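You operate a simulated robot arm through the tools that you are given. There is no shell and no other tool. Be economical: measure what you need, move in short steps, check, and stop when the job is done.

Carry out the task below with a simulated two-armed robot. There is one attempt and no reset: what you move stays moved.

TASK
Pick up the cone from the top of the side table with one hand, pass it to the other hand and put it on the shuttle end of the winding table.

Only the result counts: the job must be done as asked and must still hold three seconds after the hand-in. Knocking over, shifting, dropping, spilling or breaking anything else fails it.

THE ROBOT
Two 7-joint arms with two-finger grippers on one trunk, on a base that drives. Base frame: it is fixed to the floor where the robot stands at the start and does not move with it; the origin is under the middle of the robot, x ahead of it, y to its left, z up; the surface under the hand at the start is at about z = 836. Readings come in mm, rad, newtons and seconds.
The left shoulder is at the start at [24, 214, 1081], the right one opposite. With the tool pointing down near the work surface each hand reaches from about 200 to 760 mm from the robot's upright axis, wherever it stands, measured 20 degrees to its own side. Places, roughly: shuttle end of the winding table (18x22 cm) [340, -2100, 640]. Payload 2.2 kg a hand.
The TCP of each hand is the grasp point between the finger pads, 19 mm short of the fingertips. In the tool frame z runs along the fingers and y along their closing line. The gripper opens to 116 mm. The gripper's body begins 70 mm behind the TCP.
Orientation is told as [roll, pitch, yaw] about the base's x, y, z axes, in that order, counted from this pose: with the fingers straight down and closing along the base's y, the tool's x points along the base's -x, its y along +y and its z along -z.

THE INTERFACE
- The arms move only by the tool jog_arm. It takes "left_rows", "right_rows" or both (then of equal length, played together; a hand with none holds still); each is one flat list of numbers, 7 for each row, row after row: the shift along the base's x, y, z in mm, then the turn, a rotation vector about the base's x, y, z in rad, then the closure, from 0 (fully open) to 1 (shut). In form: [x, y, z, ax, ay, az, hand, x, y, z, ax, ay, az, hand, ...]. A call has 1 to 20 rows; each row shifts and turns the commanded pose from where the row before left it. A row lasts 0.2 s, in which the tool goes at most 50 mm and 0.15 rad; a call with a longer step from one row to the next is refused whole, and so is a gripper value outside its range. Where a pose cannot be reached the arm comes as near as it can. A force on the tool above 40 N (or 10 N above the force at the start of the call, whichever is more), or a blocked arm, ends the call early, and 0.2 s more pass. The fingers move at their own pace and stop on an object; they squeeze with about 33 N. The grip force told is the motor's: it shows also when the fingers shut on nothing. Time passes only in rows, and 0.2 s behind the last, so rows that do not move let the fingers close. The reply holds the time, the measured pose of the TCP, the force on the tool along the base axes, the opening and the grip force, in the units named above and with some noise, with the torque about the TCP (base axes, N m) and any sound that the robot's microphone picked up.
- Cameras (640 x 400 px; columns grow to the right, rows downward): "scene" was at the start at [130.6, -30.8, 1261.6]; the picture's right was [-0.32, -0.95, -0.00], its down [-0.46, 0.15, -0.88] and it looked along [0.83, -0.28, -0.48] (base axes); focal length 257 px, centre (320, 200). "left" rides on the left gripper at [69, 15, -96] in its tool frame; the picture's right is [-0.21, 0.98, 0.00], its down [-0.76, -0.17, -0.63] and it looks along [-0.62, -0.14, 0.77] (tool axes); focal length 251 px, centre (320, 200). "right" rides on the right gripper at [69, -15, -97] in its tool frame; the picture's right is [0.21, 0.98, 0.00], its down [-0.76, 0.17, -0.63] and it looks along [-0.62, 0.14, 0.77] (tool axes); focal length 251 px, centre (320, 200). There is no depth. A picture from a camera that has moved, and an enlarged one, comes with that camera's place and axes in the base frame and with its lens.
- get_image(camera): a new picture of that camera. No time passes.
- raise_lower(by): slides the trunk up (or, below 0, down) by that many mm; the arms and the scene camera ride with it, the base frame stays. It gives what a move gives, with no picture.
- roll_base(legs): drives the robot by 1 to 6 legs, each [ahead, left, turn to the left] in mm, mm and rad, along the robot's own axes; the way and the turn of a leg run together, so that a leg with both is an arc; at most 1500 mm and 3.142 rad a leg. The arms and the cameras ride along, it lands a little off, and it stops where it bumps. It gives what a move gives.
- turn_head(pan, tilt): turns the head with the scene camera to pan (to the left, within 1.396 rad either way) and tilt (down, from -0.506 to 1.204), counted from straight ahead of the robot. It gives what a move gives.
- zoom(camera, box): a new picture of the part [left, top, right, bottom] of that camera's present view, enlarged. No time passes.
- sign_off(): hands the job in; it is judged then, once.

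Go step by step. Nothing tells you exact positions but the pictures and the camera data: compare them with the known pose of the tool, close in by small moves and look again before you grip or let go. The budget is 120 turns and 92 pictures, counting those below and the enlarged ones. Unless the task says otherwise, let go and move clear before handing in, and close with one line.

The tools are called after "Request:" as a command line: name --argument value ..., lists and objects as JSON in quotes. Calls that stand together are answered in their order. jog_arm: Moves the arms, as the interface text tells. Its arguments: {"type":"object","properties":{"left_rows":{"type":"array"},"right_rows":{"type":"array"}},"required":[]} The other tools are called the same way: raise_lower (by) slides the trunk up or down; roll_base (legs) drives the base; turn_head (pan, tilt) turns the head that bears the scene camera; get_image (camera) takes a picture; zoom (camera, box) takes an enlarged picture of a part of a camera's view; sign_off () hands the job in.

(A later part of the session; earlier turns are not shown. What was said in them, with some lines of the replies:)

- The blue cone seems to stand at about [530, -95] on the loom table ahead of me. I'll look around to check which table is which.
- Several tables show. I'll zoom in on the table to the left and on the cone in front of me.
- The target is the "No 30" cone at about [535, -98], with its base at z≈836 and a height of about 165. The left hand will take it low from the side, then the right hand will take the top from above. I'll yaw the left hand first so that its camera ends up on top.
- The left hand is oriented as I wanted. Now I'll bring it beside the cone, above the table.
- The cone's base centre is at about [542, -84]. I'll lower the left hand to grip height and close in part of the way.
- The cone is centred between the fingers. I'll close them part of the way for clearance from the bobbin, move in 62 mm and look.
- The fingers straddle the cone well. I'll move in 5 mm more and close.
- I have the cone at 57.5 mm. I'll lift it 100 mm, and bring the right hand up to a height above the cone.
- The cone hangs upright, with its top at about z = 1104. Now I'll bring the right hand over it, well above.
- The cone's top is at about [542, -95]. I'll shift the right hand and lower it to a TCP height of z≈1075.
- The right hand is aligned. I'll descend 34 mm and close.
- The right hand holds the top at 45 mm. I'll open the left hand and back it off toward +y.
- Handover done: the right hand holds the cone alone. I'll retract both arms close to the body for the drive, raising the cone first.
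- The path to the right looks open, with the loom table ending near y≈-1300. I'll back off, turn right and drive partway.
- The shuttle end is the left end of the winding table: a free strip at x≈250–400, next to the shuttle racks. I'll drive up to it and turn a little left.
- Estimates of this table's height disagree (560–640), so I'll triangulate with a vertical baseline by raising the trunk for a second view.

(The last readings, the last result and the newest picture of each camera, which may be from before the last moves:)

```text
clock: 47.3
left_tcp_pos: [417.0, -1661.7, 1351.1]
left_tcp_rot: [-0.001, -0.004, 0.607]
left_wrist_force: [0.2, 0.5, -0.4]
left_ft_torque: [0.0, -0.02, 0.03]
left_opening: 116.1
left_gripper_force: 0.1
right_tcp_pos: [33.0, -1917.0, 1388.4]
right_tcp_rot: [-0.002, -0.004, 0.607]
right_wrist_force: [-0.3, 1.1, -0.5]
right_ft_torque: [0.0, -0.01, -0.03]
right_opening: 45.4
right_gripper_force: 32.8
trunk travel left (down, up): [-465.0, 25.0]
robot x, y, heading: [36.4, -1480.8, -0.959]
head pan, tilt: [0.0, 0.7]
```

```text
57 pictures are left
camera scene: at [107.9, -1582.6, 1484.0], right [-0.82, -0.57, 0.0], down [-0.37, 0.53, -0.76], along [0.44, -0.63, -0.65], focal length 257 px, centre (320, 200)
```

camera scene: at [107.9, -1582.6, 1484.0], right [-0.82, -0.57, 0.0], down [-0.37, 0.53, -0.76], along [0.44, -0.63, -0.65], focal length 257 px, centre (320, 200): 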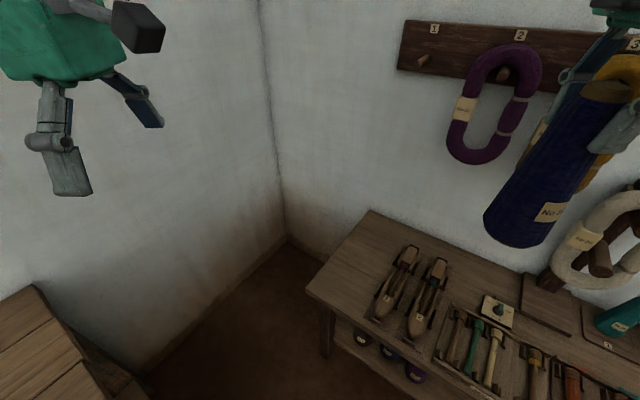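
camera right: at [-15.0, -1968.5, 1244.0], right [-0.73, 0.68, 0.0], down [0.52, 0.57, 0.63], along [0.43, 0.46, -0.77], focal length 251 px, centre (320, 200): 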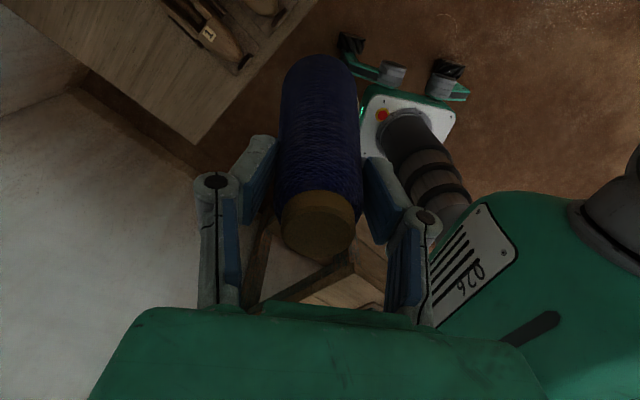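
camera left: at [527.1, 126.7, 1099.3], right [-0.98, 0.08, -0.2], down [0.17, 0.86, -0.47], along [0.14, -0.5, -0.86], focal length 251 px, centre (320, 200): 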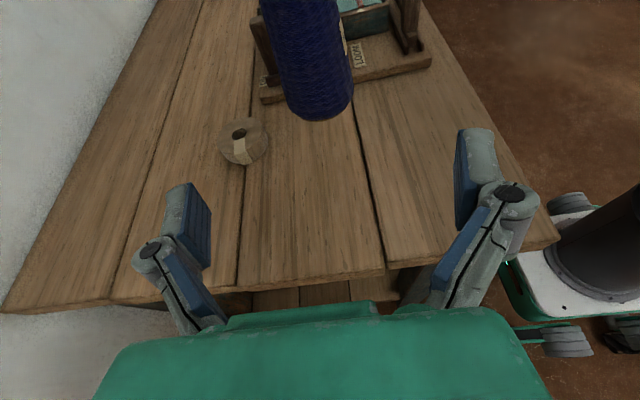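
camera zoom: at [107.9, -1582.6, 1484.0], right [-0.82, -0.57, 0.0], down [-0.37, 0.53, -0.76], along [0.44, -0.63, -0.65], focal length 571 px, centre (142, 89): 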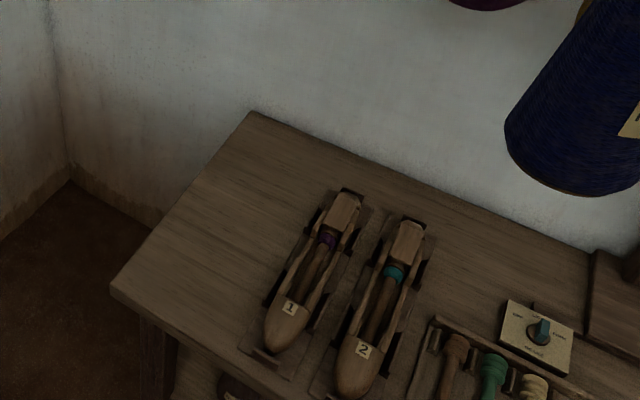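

Surface z≈640 is confirmed. The free strip runs from x≈222 (rack) to x≈440, so I'll aim for [335, -2090]. I'll lower the trunk back and move the right hand over the spot.

Request:
raise_lower --by -240

Request:
jog_arm --right_rows '[30, -17, 0, 0, 0, 0, 0.9, 30, -17, 0, 0, 0, 0, 0.9, 30, -17, 0, 0, 0, 0, 0.9, 30, -17, 0, 0, 0, 0, 0.9, 30, -17, 0, 0, 0, 0, 0.9, 30, -17, -10, 0, 0, 0, 0.9, 30, -17, -20, 0, 0, 0, 0.9, 30, -17, -30, 0, 0, 0, 0.9, 30, -17, -30, 0, 0, 0, 0.9, 32, -20, -30, 0, 0, 0, 0.9, 0, 0, 0, 0, 0, 0, 0.9]'

Request:
get_image --camera "scene"

Request:
get_image --camera "right"

```text
clock: 49.8
left_tcp_pos: [418.3, -1662.1, 1111.3]
left_tcp_rot: [-0.004, -0.003, 0.608]
left_wrist_force: [-0.4, 0.0, -0.8]
left_ft_torque: [-0.05, 0.0, 0.03]
left_opening: 116.0
left_gripper_force: 0.1
right_tcp_pos: [33.0, -1916.4, 1147.2]
right_tcp_rot: [-0.004, -0.003, 0.608]
right_wrist_force: [-0.2, 0.5, -0.6]
right_ft_torque: [-0.02, 0.01, -0.02]
right_opening: 45.0
right_gripper_force: 33.5
trunk travel left (down, up): [-225.0, 265.0]
robot x, y, heading: [35.8, -1481.0, -0.958]
head pan, tilt: [0.0, 0.7]
```

```text
clock: 52.2
left_tcp_pos: [418.4, -1658.2, 1112.0]
left_tcp_rot: [-0.005, 0.001, 0.608]
left_wrist_force: [0.0, 0.2, -0.2]
left_ft_torque: [-0.03, -0.04, -0.01]
left_opening: 115.7
left_gripper_force: 0.0
right_tcp_pos: [336.9, -2087.6, 1029.5]
right_tcp_rot: [-0.006, -0.001, 0.608]
right_wrist_force: [0.1, 0.0, 0.9]
right_ft_torque: [-0.04, 0.02, -0.02]
right_opening: 45.4
right_gripper_force: 32.9
trunk travel left (down, up): [-225.0, 265.0]
robot x, y, heading: [34.4, -1475.9, -0.958]
head pan, tilt: [0.0, 0.7]
```

```text
56 pictures are left
camera scene: at [110.1, -1580.9, 1244.1], right [-0.82, -0.57, 0.0], down [-0.37, 0.53, -0.76], along [0.44, -0.63, -0.65], focal length 257 px, centre (320, 200)
```

scene: 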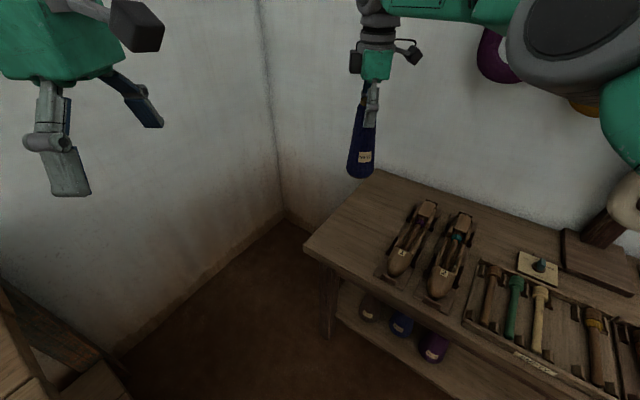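

```text
55 pictures are left
camera right: at [288.6, -2139.6, 1125.6], right [-0.73, 0.68, -0.01], down [0.52, 0.57, 0.63], along [0.43, 0.46, -0.77], focal length 251 px, centre (320, 200)
```

right: 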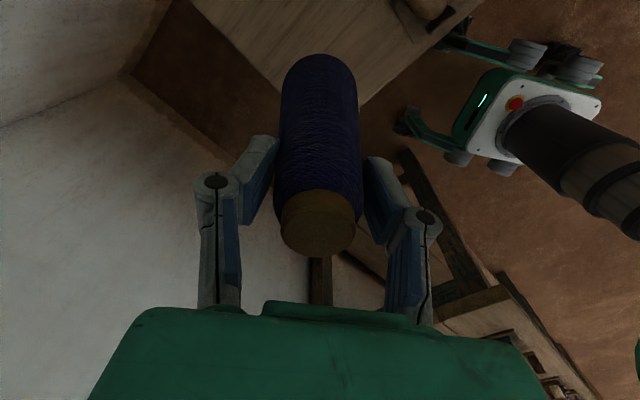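

The edges check out: front y≈-1970, left side x≈440, so the cone is above a free spot. I'll descend to about 20 mm above the surface.

Request:
jog_arm --right_rows '[0, 0, -30, 0, 0, 0, 0.9, 0, 0, -35, 0, 0, 0, 0.9, 0, 0, -35, 0, 0, 0, 0.9, 0, 0, -35, 0, 0, 0, 0.9, 0, 0, -35, 0, 0, 0, 0.9, 0, 0, -30, 0, 0, 0, 0.9, 0, 0, -24, 0, 0, 0, 0.9, 0, 0, 0, 0, 0, 0, 0.9]'

Request:
get_image --camera "scene"

Request:
zoom --camera "scene" --box '[290, 130, 490, 310]'

Request:
get_image --camera "right"

```text
clock: 54.0
left_tcp_pos: [420.1, -1659.8, 1109.9]
left_tcp_rot: [-0.002, -0.002, 0.607]
left_wrist_force: [-0.4, 0.6, -0.5]
left_ft_torque: [0.02, 0.0, 0.01]
left_opening: 116.1
left_gripper_force: 0.0
right_tcp_pos: [336.1, -2089.4, 803.9]
right_tcp_rot: [-0.003, -0.001, 0.607]
right_wrist_force: [0.5, -0.2, -1.5]
right_ft_torque: [-0.03, 0.01, -0.01]
right_opening: 45.7
right_gripper_force: 32.8
trunk travel left (down, up): [-225.0, 265.0]
robot x, y, heading: [32.8, -1479.3, -0.96]
head pan, tilt: [0.0, 0.7]
```

```text
54 pictures are left
camera scene: at [110.5, -1582.4, 1243.9], right [-0.82, -0.57, 0.0], down [-0.37, 0.53, -0.76], along [0.44, -0.63, -0.65], focal length 257 px, centre (320, 200)
```

scene: 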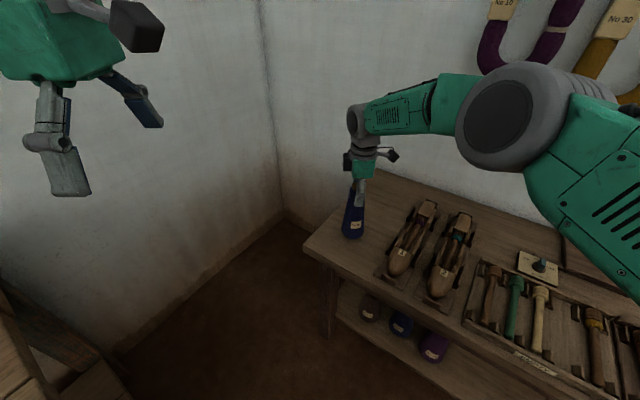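

```text
2.22 times, centred on (390, 220) of scene
camera zoom: at [110.5, -1582.4, 1243.9], right [-0.82, -0.57, 0.0], down [-0.37, 0.53, -0.76], along [0.44, -0.63, -0.65], focal length 571 px, centre (164, 156)
```

zoom: 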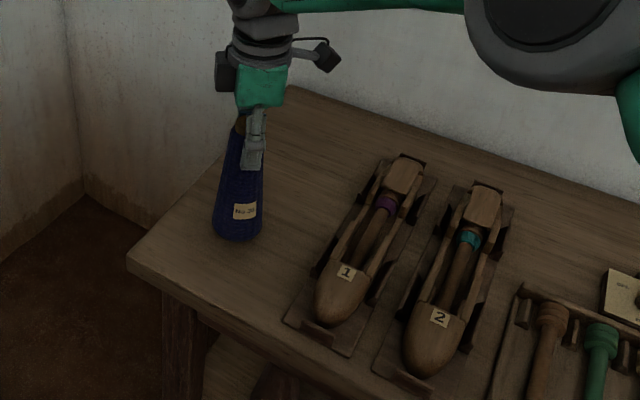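

```text
52 pictures are left
camera right: at [288.8, -2141.2, 900.5], right [-0.73, 0.68, 0.0], down [0.52, 0.57, 0.63], along [0.43, 0.46, -0.77], focal length 251 px, centre (320, 200)
```

right: 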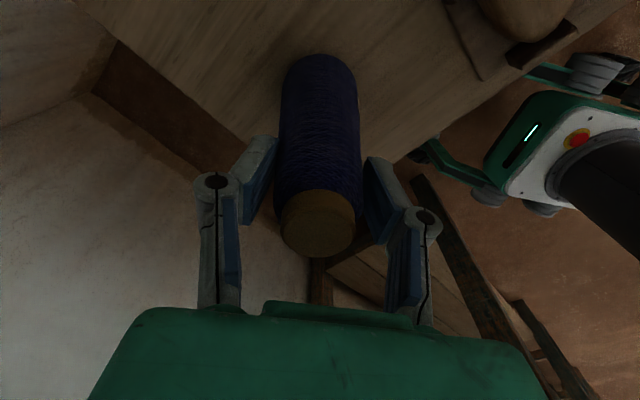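

The cone is just above a clear spot. I'll ease it down in small steps and watch the force.

Request:
jog_arm --right_rows '[0, 0, -5, 0, 0, 0, 0.9, 0, 0, -4, 0, 0, 0, 0.9, 0, 0, -4, 0, 0, 0, 0.9, 0, 0, -3, 0, 0, 0, 0.9, 0, 0, 0, 0, 0, 0, 0.9]'

Request:
jog_arm --right_rows '[0, 0, -2, 0, 0, 0, 0.9, 0, 0, -2, 0, 0, 0, 0.9, 0, 0, 0, 0, 0, 0, 0.9]'

```text
clock: 55.2
left_tcp_pos: [417.2, -1659.4, 1111.6]
left_tcp_rot: [-0.003, -0.001, 0.606]
left_wrist_force: [0.3, 0.1, -0.8]
left_ft_torque: [0.04, -0.02, -0.02]
left_opening: 116.0
left_gripper_force: 0.0
right_tcp_pos: [337.5, -2091.5, 795.7]
right_tcp_rot: [-0.014, -0.004, 0.606]
right_wrist_force: [-5.9, 8.6, 20.4]
right_ft_torque: [0.68, 0.49, 0.0]
right_opening: 45.4
right_gripper_force: 33.1
trunk travel left (down, up): [-225.0, 265.0]
robot x, y, heading: [36.4, -1480.5, -0.963]
head pan, tilt: [0.0, 0.7]
stopped in row 5 (right hand): the force on the tool passed its limit at 41 N (the readings are from after the stop); the commanded pose is now the measured one
```

```text
clock: 56.0
left_tcp_pos: [416.0, -1656.5, 1112.9]
left_tcp_rot: [-0.007, -0.002, 0.609]
left_wrist_force: [0.9, 0.0, -0.1]
left_ft_torque: [-0.05, 0.03, 0.03]
left_opening: 115.8
left_gripper_force: 0.0
right_tcp_pos: [336.3, -2091.8, 795.9]
right_tcp_rot: [-0.023, -0.004, 0.606]
right_wrist_force: [-4.5, 6.2, 37.9]
right_ft_torque: [0.26, 0.1, -0.05]
right_opening: 45.3
right_gripper_force: 32.9
trunk travel left (down, up): [-225.0, 265.0]
robot x, y, heading: [34.7, -1481.9, -0.957]
head pan, tilt: [0.0, 0.7]
```

The cone reached the surface at TCP z≈796 and I'm pressing harder than needed. I'll ease up slightly and check that it stands upright.

Request:
jog_arm --right_rows '[0, 0, 2, 0.01, 0, 0, 0.9, 0, 0, 1, 0.01, 0, 0, 0.9, 0, 0, 0, 0, 0, 0, 0.9]'

Request:
zoom --camera "scene" --box '[310, 150, 410, 270]'

Request:
get_image --camera "right"

```text
clock: 56.8
left_tcp_pos: [416.9, -1657.4, 1112.4]
left_tcp_rot: [-0.004, -0.003, 0.607]
left_wrist_force: [0.2, 0.0, -0.4]
left_ft_torque: [0.01, 0.02, 0.01]
left_opening: 115.9
left_gripper_force: 0.0
right_tcp_pos: [337.1, -2092.2, 795.0]
right_tcp_rot: [0.001, -0.016, 0.606]
right_wrist_force: [-1.3, 2.0, 26.2]
right_ft_torque: [-0.39, 0.04, -0.09]
right_opening: 45.3
right_gripper_force: 32.9
trunk travel left (down, up): [-225.0, 265.0]
robot x, y, heading: [33.5, -1478.7, -0.96]
head pan, tilt: [0.0, 0.7]
```

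```text
3.33 times, centred on (360, 210) of scene
camera zoom: at [108.2, -1578.0, 1244.5], right [-0.82, -0.57, 0.0], down [-0.37, 0.53, -0.76], along [0.44, -0.63, -0.64], focal length 857 px, centre (187, 167)
```

zoom: 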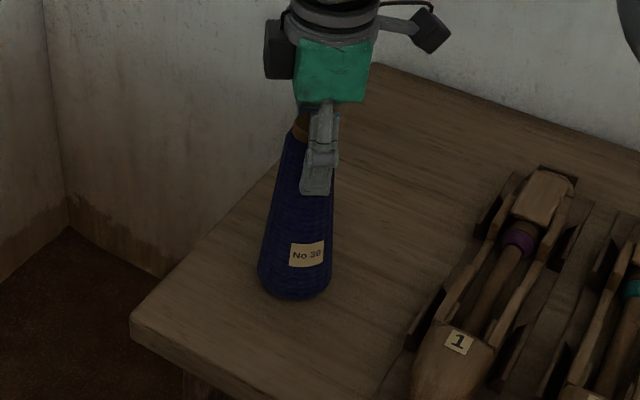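

```text
50 pictures are left
camera right: at [287.9, -2143.9, 890.9], right [-0.73, 0.68, 0.0], down [0.52, 0.56, 0.64], along [0.44, 0.47, -0.77], focal length 251 px, centre (320, 200)
```

right: 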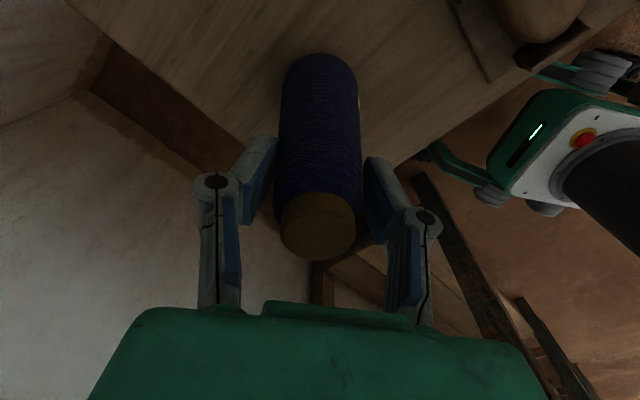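

Contact is still 26 N, so I'll ease up a little more before letting go.

Request:
jog_arm --right_rows '[0, 0, 2, 0, 0.005, 0, 0.9, 0, 0, 1, 0, 0.005, 0, 0.9, 0, 0, 0, 0, 0, 0, 0.9]'

```text
clock: 57.6
left_tcp_pos: [417.5, -1658.5, 1110.6]
left_tcp_rot: [-0.004, -0.002, 0.607]
left_wrist_force: [0.5, -0.4, 0.1]
left_ft_torque: [0.01, 0.01, 0.07]
left_opening: 115.9
left_gripper_force: 0.1
right_tcp_pos: [337.4, -2091.6, 794.8]
right_tcp_rot: [0.008, -0.006, 0.605]
right_wrist_force: [3.0, -0.9, 11.2]
right_ft_torque: [-0.14, -0.86, -0.02]
right_opening: 45.5
right_gripper_force: 33.1
trunk travel left (down, up): [-225.0, 265.0]
robot x, y, heading: [36.2, -1477.3, -0.964]
head pan, tilt: [0.0, 0.7]
```

The contact force is light and the cone is upright. I'll open slowly, then fully.

Request:
jog_arm --right_rows '[0, 0, 1, -0.004, 0, 0, 0.7, 0, 0, 0, 0, 0, 0, 0.55, 0, 0, 0, 0, 0, 0, 0.45, 0, 0, 0, 0, 0, 0, 0.3, 0, 0, 0, 0, 0, 0, 0.1, 0, 0, 0, 0, 0, 0, 0]'

Request:
get_image --camera "right"

Request:
zoom --camera "scene" --box '[310, 150, 410, 270]'

```text
clock: 59.0
left_tcp_pos: [417.0, -1659.7, 1111.4]
left_tcp_rot: [-0.003, -0.002, 0.607]
left_wrist_force: [0.3, -0.4, 0.3]
left_ft_torque: [-0.03, 0.01, 0.0]
left_opening: 116.1
left_gripper_force: 0.0
right_tcp_pos: [337.1, -2092.5, 796.2]
right_tcp_rot: [0.004, -0.002, 0.605]
right_wrist_force: [0.3, 0.0, -0.4]
right_ft_torque: [0.0, 0.01, 0.01]
right_opening: 115.9
right_gripper_force: 0.1
trunk travel left (down, up): [-225.0, 265.0]
robot x, y, heading: [35.1, -1479.1, -0.96]
head pan, tilt: [0.0, 0.7]
```

```text
49 pictures are left
camera right: at [290.3, -2144.9, 892.5], right [-0.73, 0.68, 0.0], down [0.53, 0.56, 0.64], along [0.43, 0.47, -0.77], focal length 251 px, centre (320, 200)
```

right: 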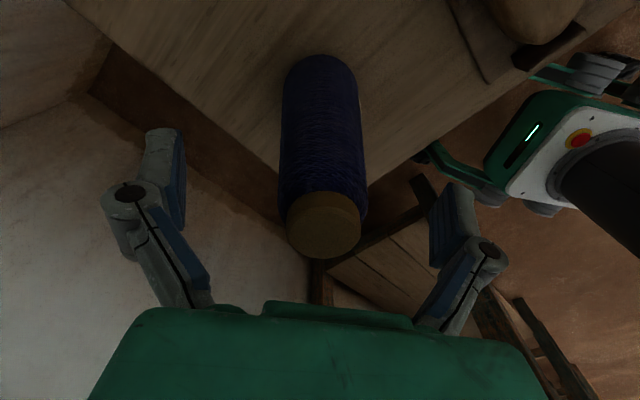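

```text
3.33 times, centred on (360, 210) of scene
camera zoom: at [110.5, -1582.4, 1243.8], right [-0.82, -0.57, 0.0], down [-0.37, 0.53, -0.76], along [0.44, -0.63, -0.65], focal length 857 px, centre (187, 167)
```

zoom: 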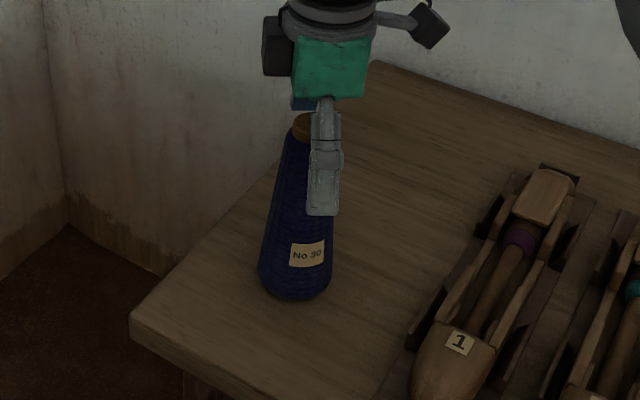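

The cone stands free. I'll raise the right hand straight up, then back.

Request:
jog_arm --right_rows '[0, 0, 15, 0, 0, 0, 0, 0, 0, 25, 0, 0, 0, 0, 0, 0, 35, 0, 0, 0, 0, 0, 0, 35, 0, 0, 0, 0, 0, 0, 40, 0, 0, 0, 0, 0, 0, 40, 0, 0, 0, 0, -15, 10, 40, 0, 0, 0, 0, -30, 17, 20, 0, 0, 0, 0, -30, 17, 0, 0, 0, 0, 0, -30, 17, 0, 0, 0, 0, 0, 0, 0, 0, 0, 0, 0, 0]'

Request:
get_image --camera "scene"

Request:
zoom --camera "scene" --box '[290, 150, 450, 290]'

```text
clock: 61.4
left_tcp_pos: [418.2, -1660.7, 1112.1]
left_tcp_rot: [-0.001, -0.005, 0.607]
left_wrist_force: [0.3, -0.2, -0.3]
left_ft_torque: [0.03, 0.0, 0.01]
left_opening: 115.9
left_gripper_force: 0.0
right_tcp_pos: [233.1, -2031.6, 1046.4]
right_tcp_rot: [0.008, -0.005, 0.605]
right_wrist_force: [-0.7, 0.1, -0.4]
right_ft_torque: [0.05, 0.02, -0.02]
right_opening: 116.0
right_gripper_force: 0.0
trunk travel left (down, up): [-225.0, 265.0]
robot x, y, heading: [35.3, -1476.6, -0.961]
head pan, tilt: [0.0, 0.7]
```

```text
47 pictures are left
camera scene: at [110.0, -1582.8, 1243.8], right [-0.82, -0.57, 0.0], down [-0.37, 0.53, -0.76], along [0.44, -0.63, -0.65], focal length 257 px, centre (320, 200)
```

scene: 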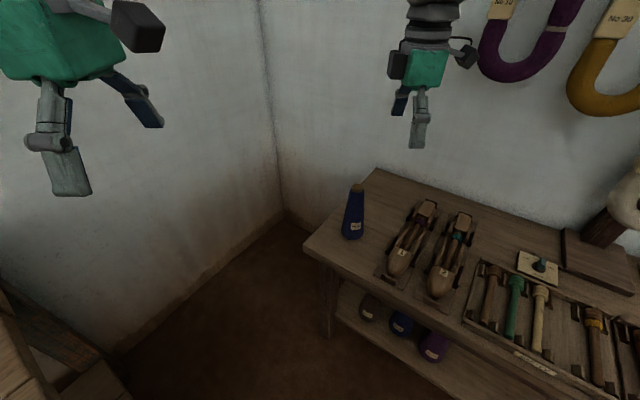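

```text
2.86 times, centred on (370, 220) of scene
camera zoom: at [110.0, -1582.8, 1243.8], right [-0.82, -0.57, 0.0], down [-0.37, 0.53, -0.76], along [0.44, -0.63, -0.65], focal length 735 px, centre (177, 143)
```

zoom: 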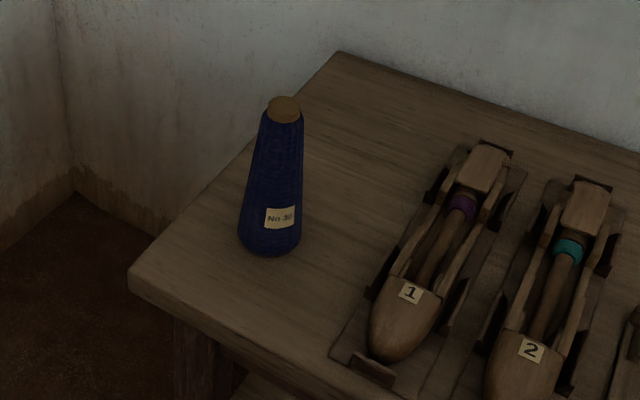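

The cone stands upright and free on the shuttle end, both hands are clear, and nothing else in view has moved. I'm handing in.

Request:
sign_off

```text
The job is handed in.
```

The No 30 cone was picked up with the left hand, passed to the right, and now stands upright on the shuttle end of the winding table at about [337, -2092]; the job is handed in.
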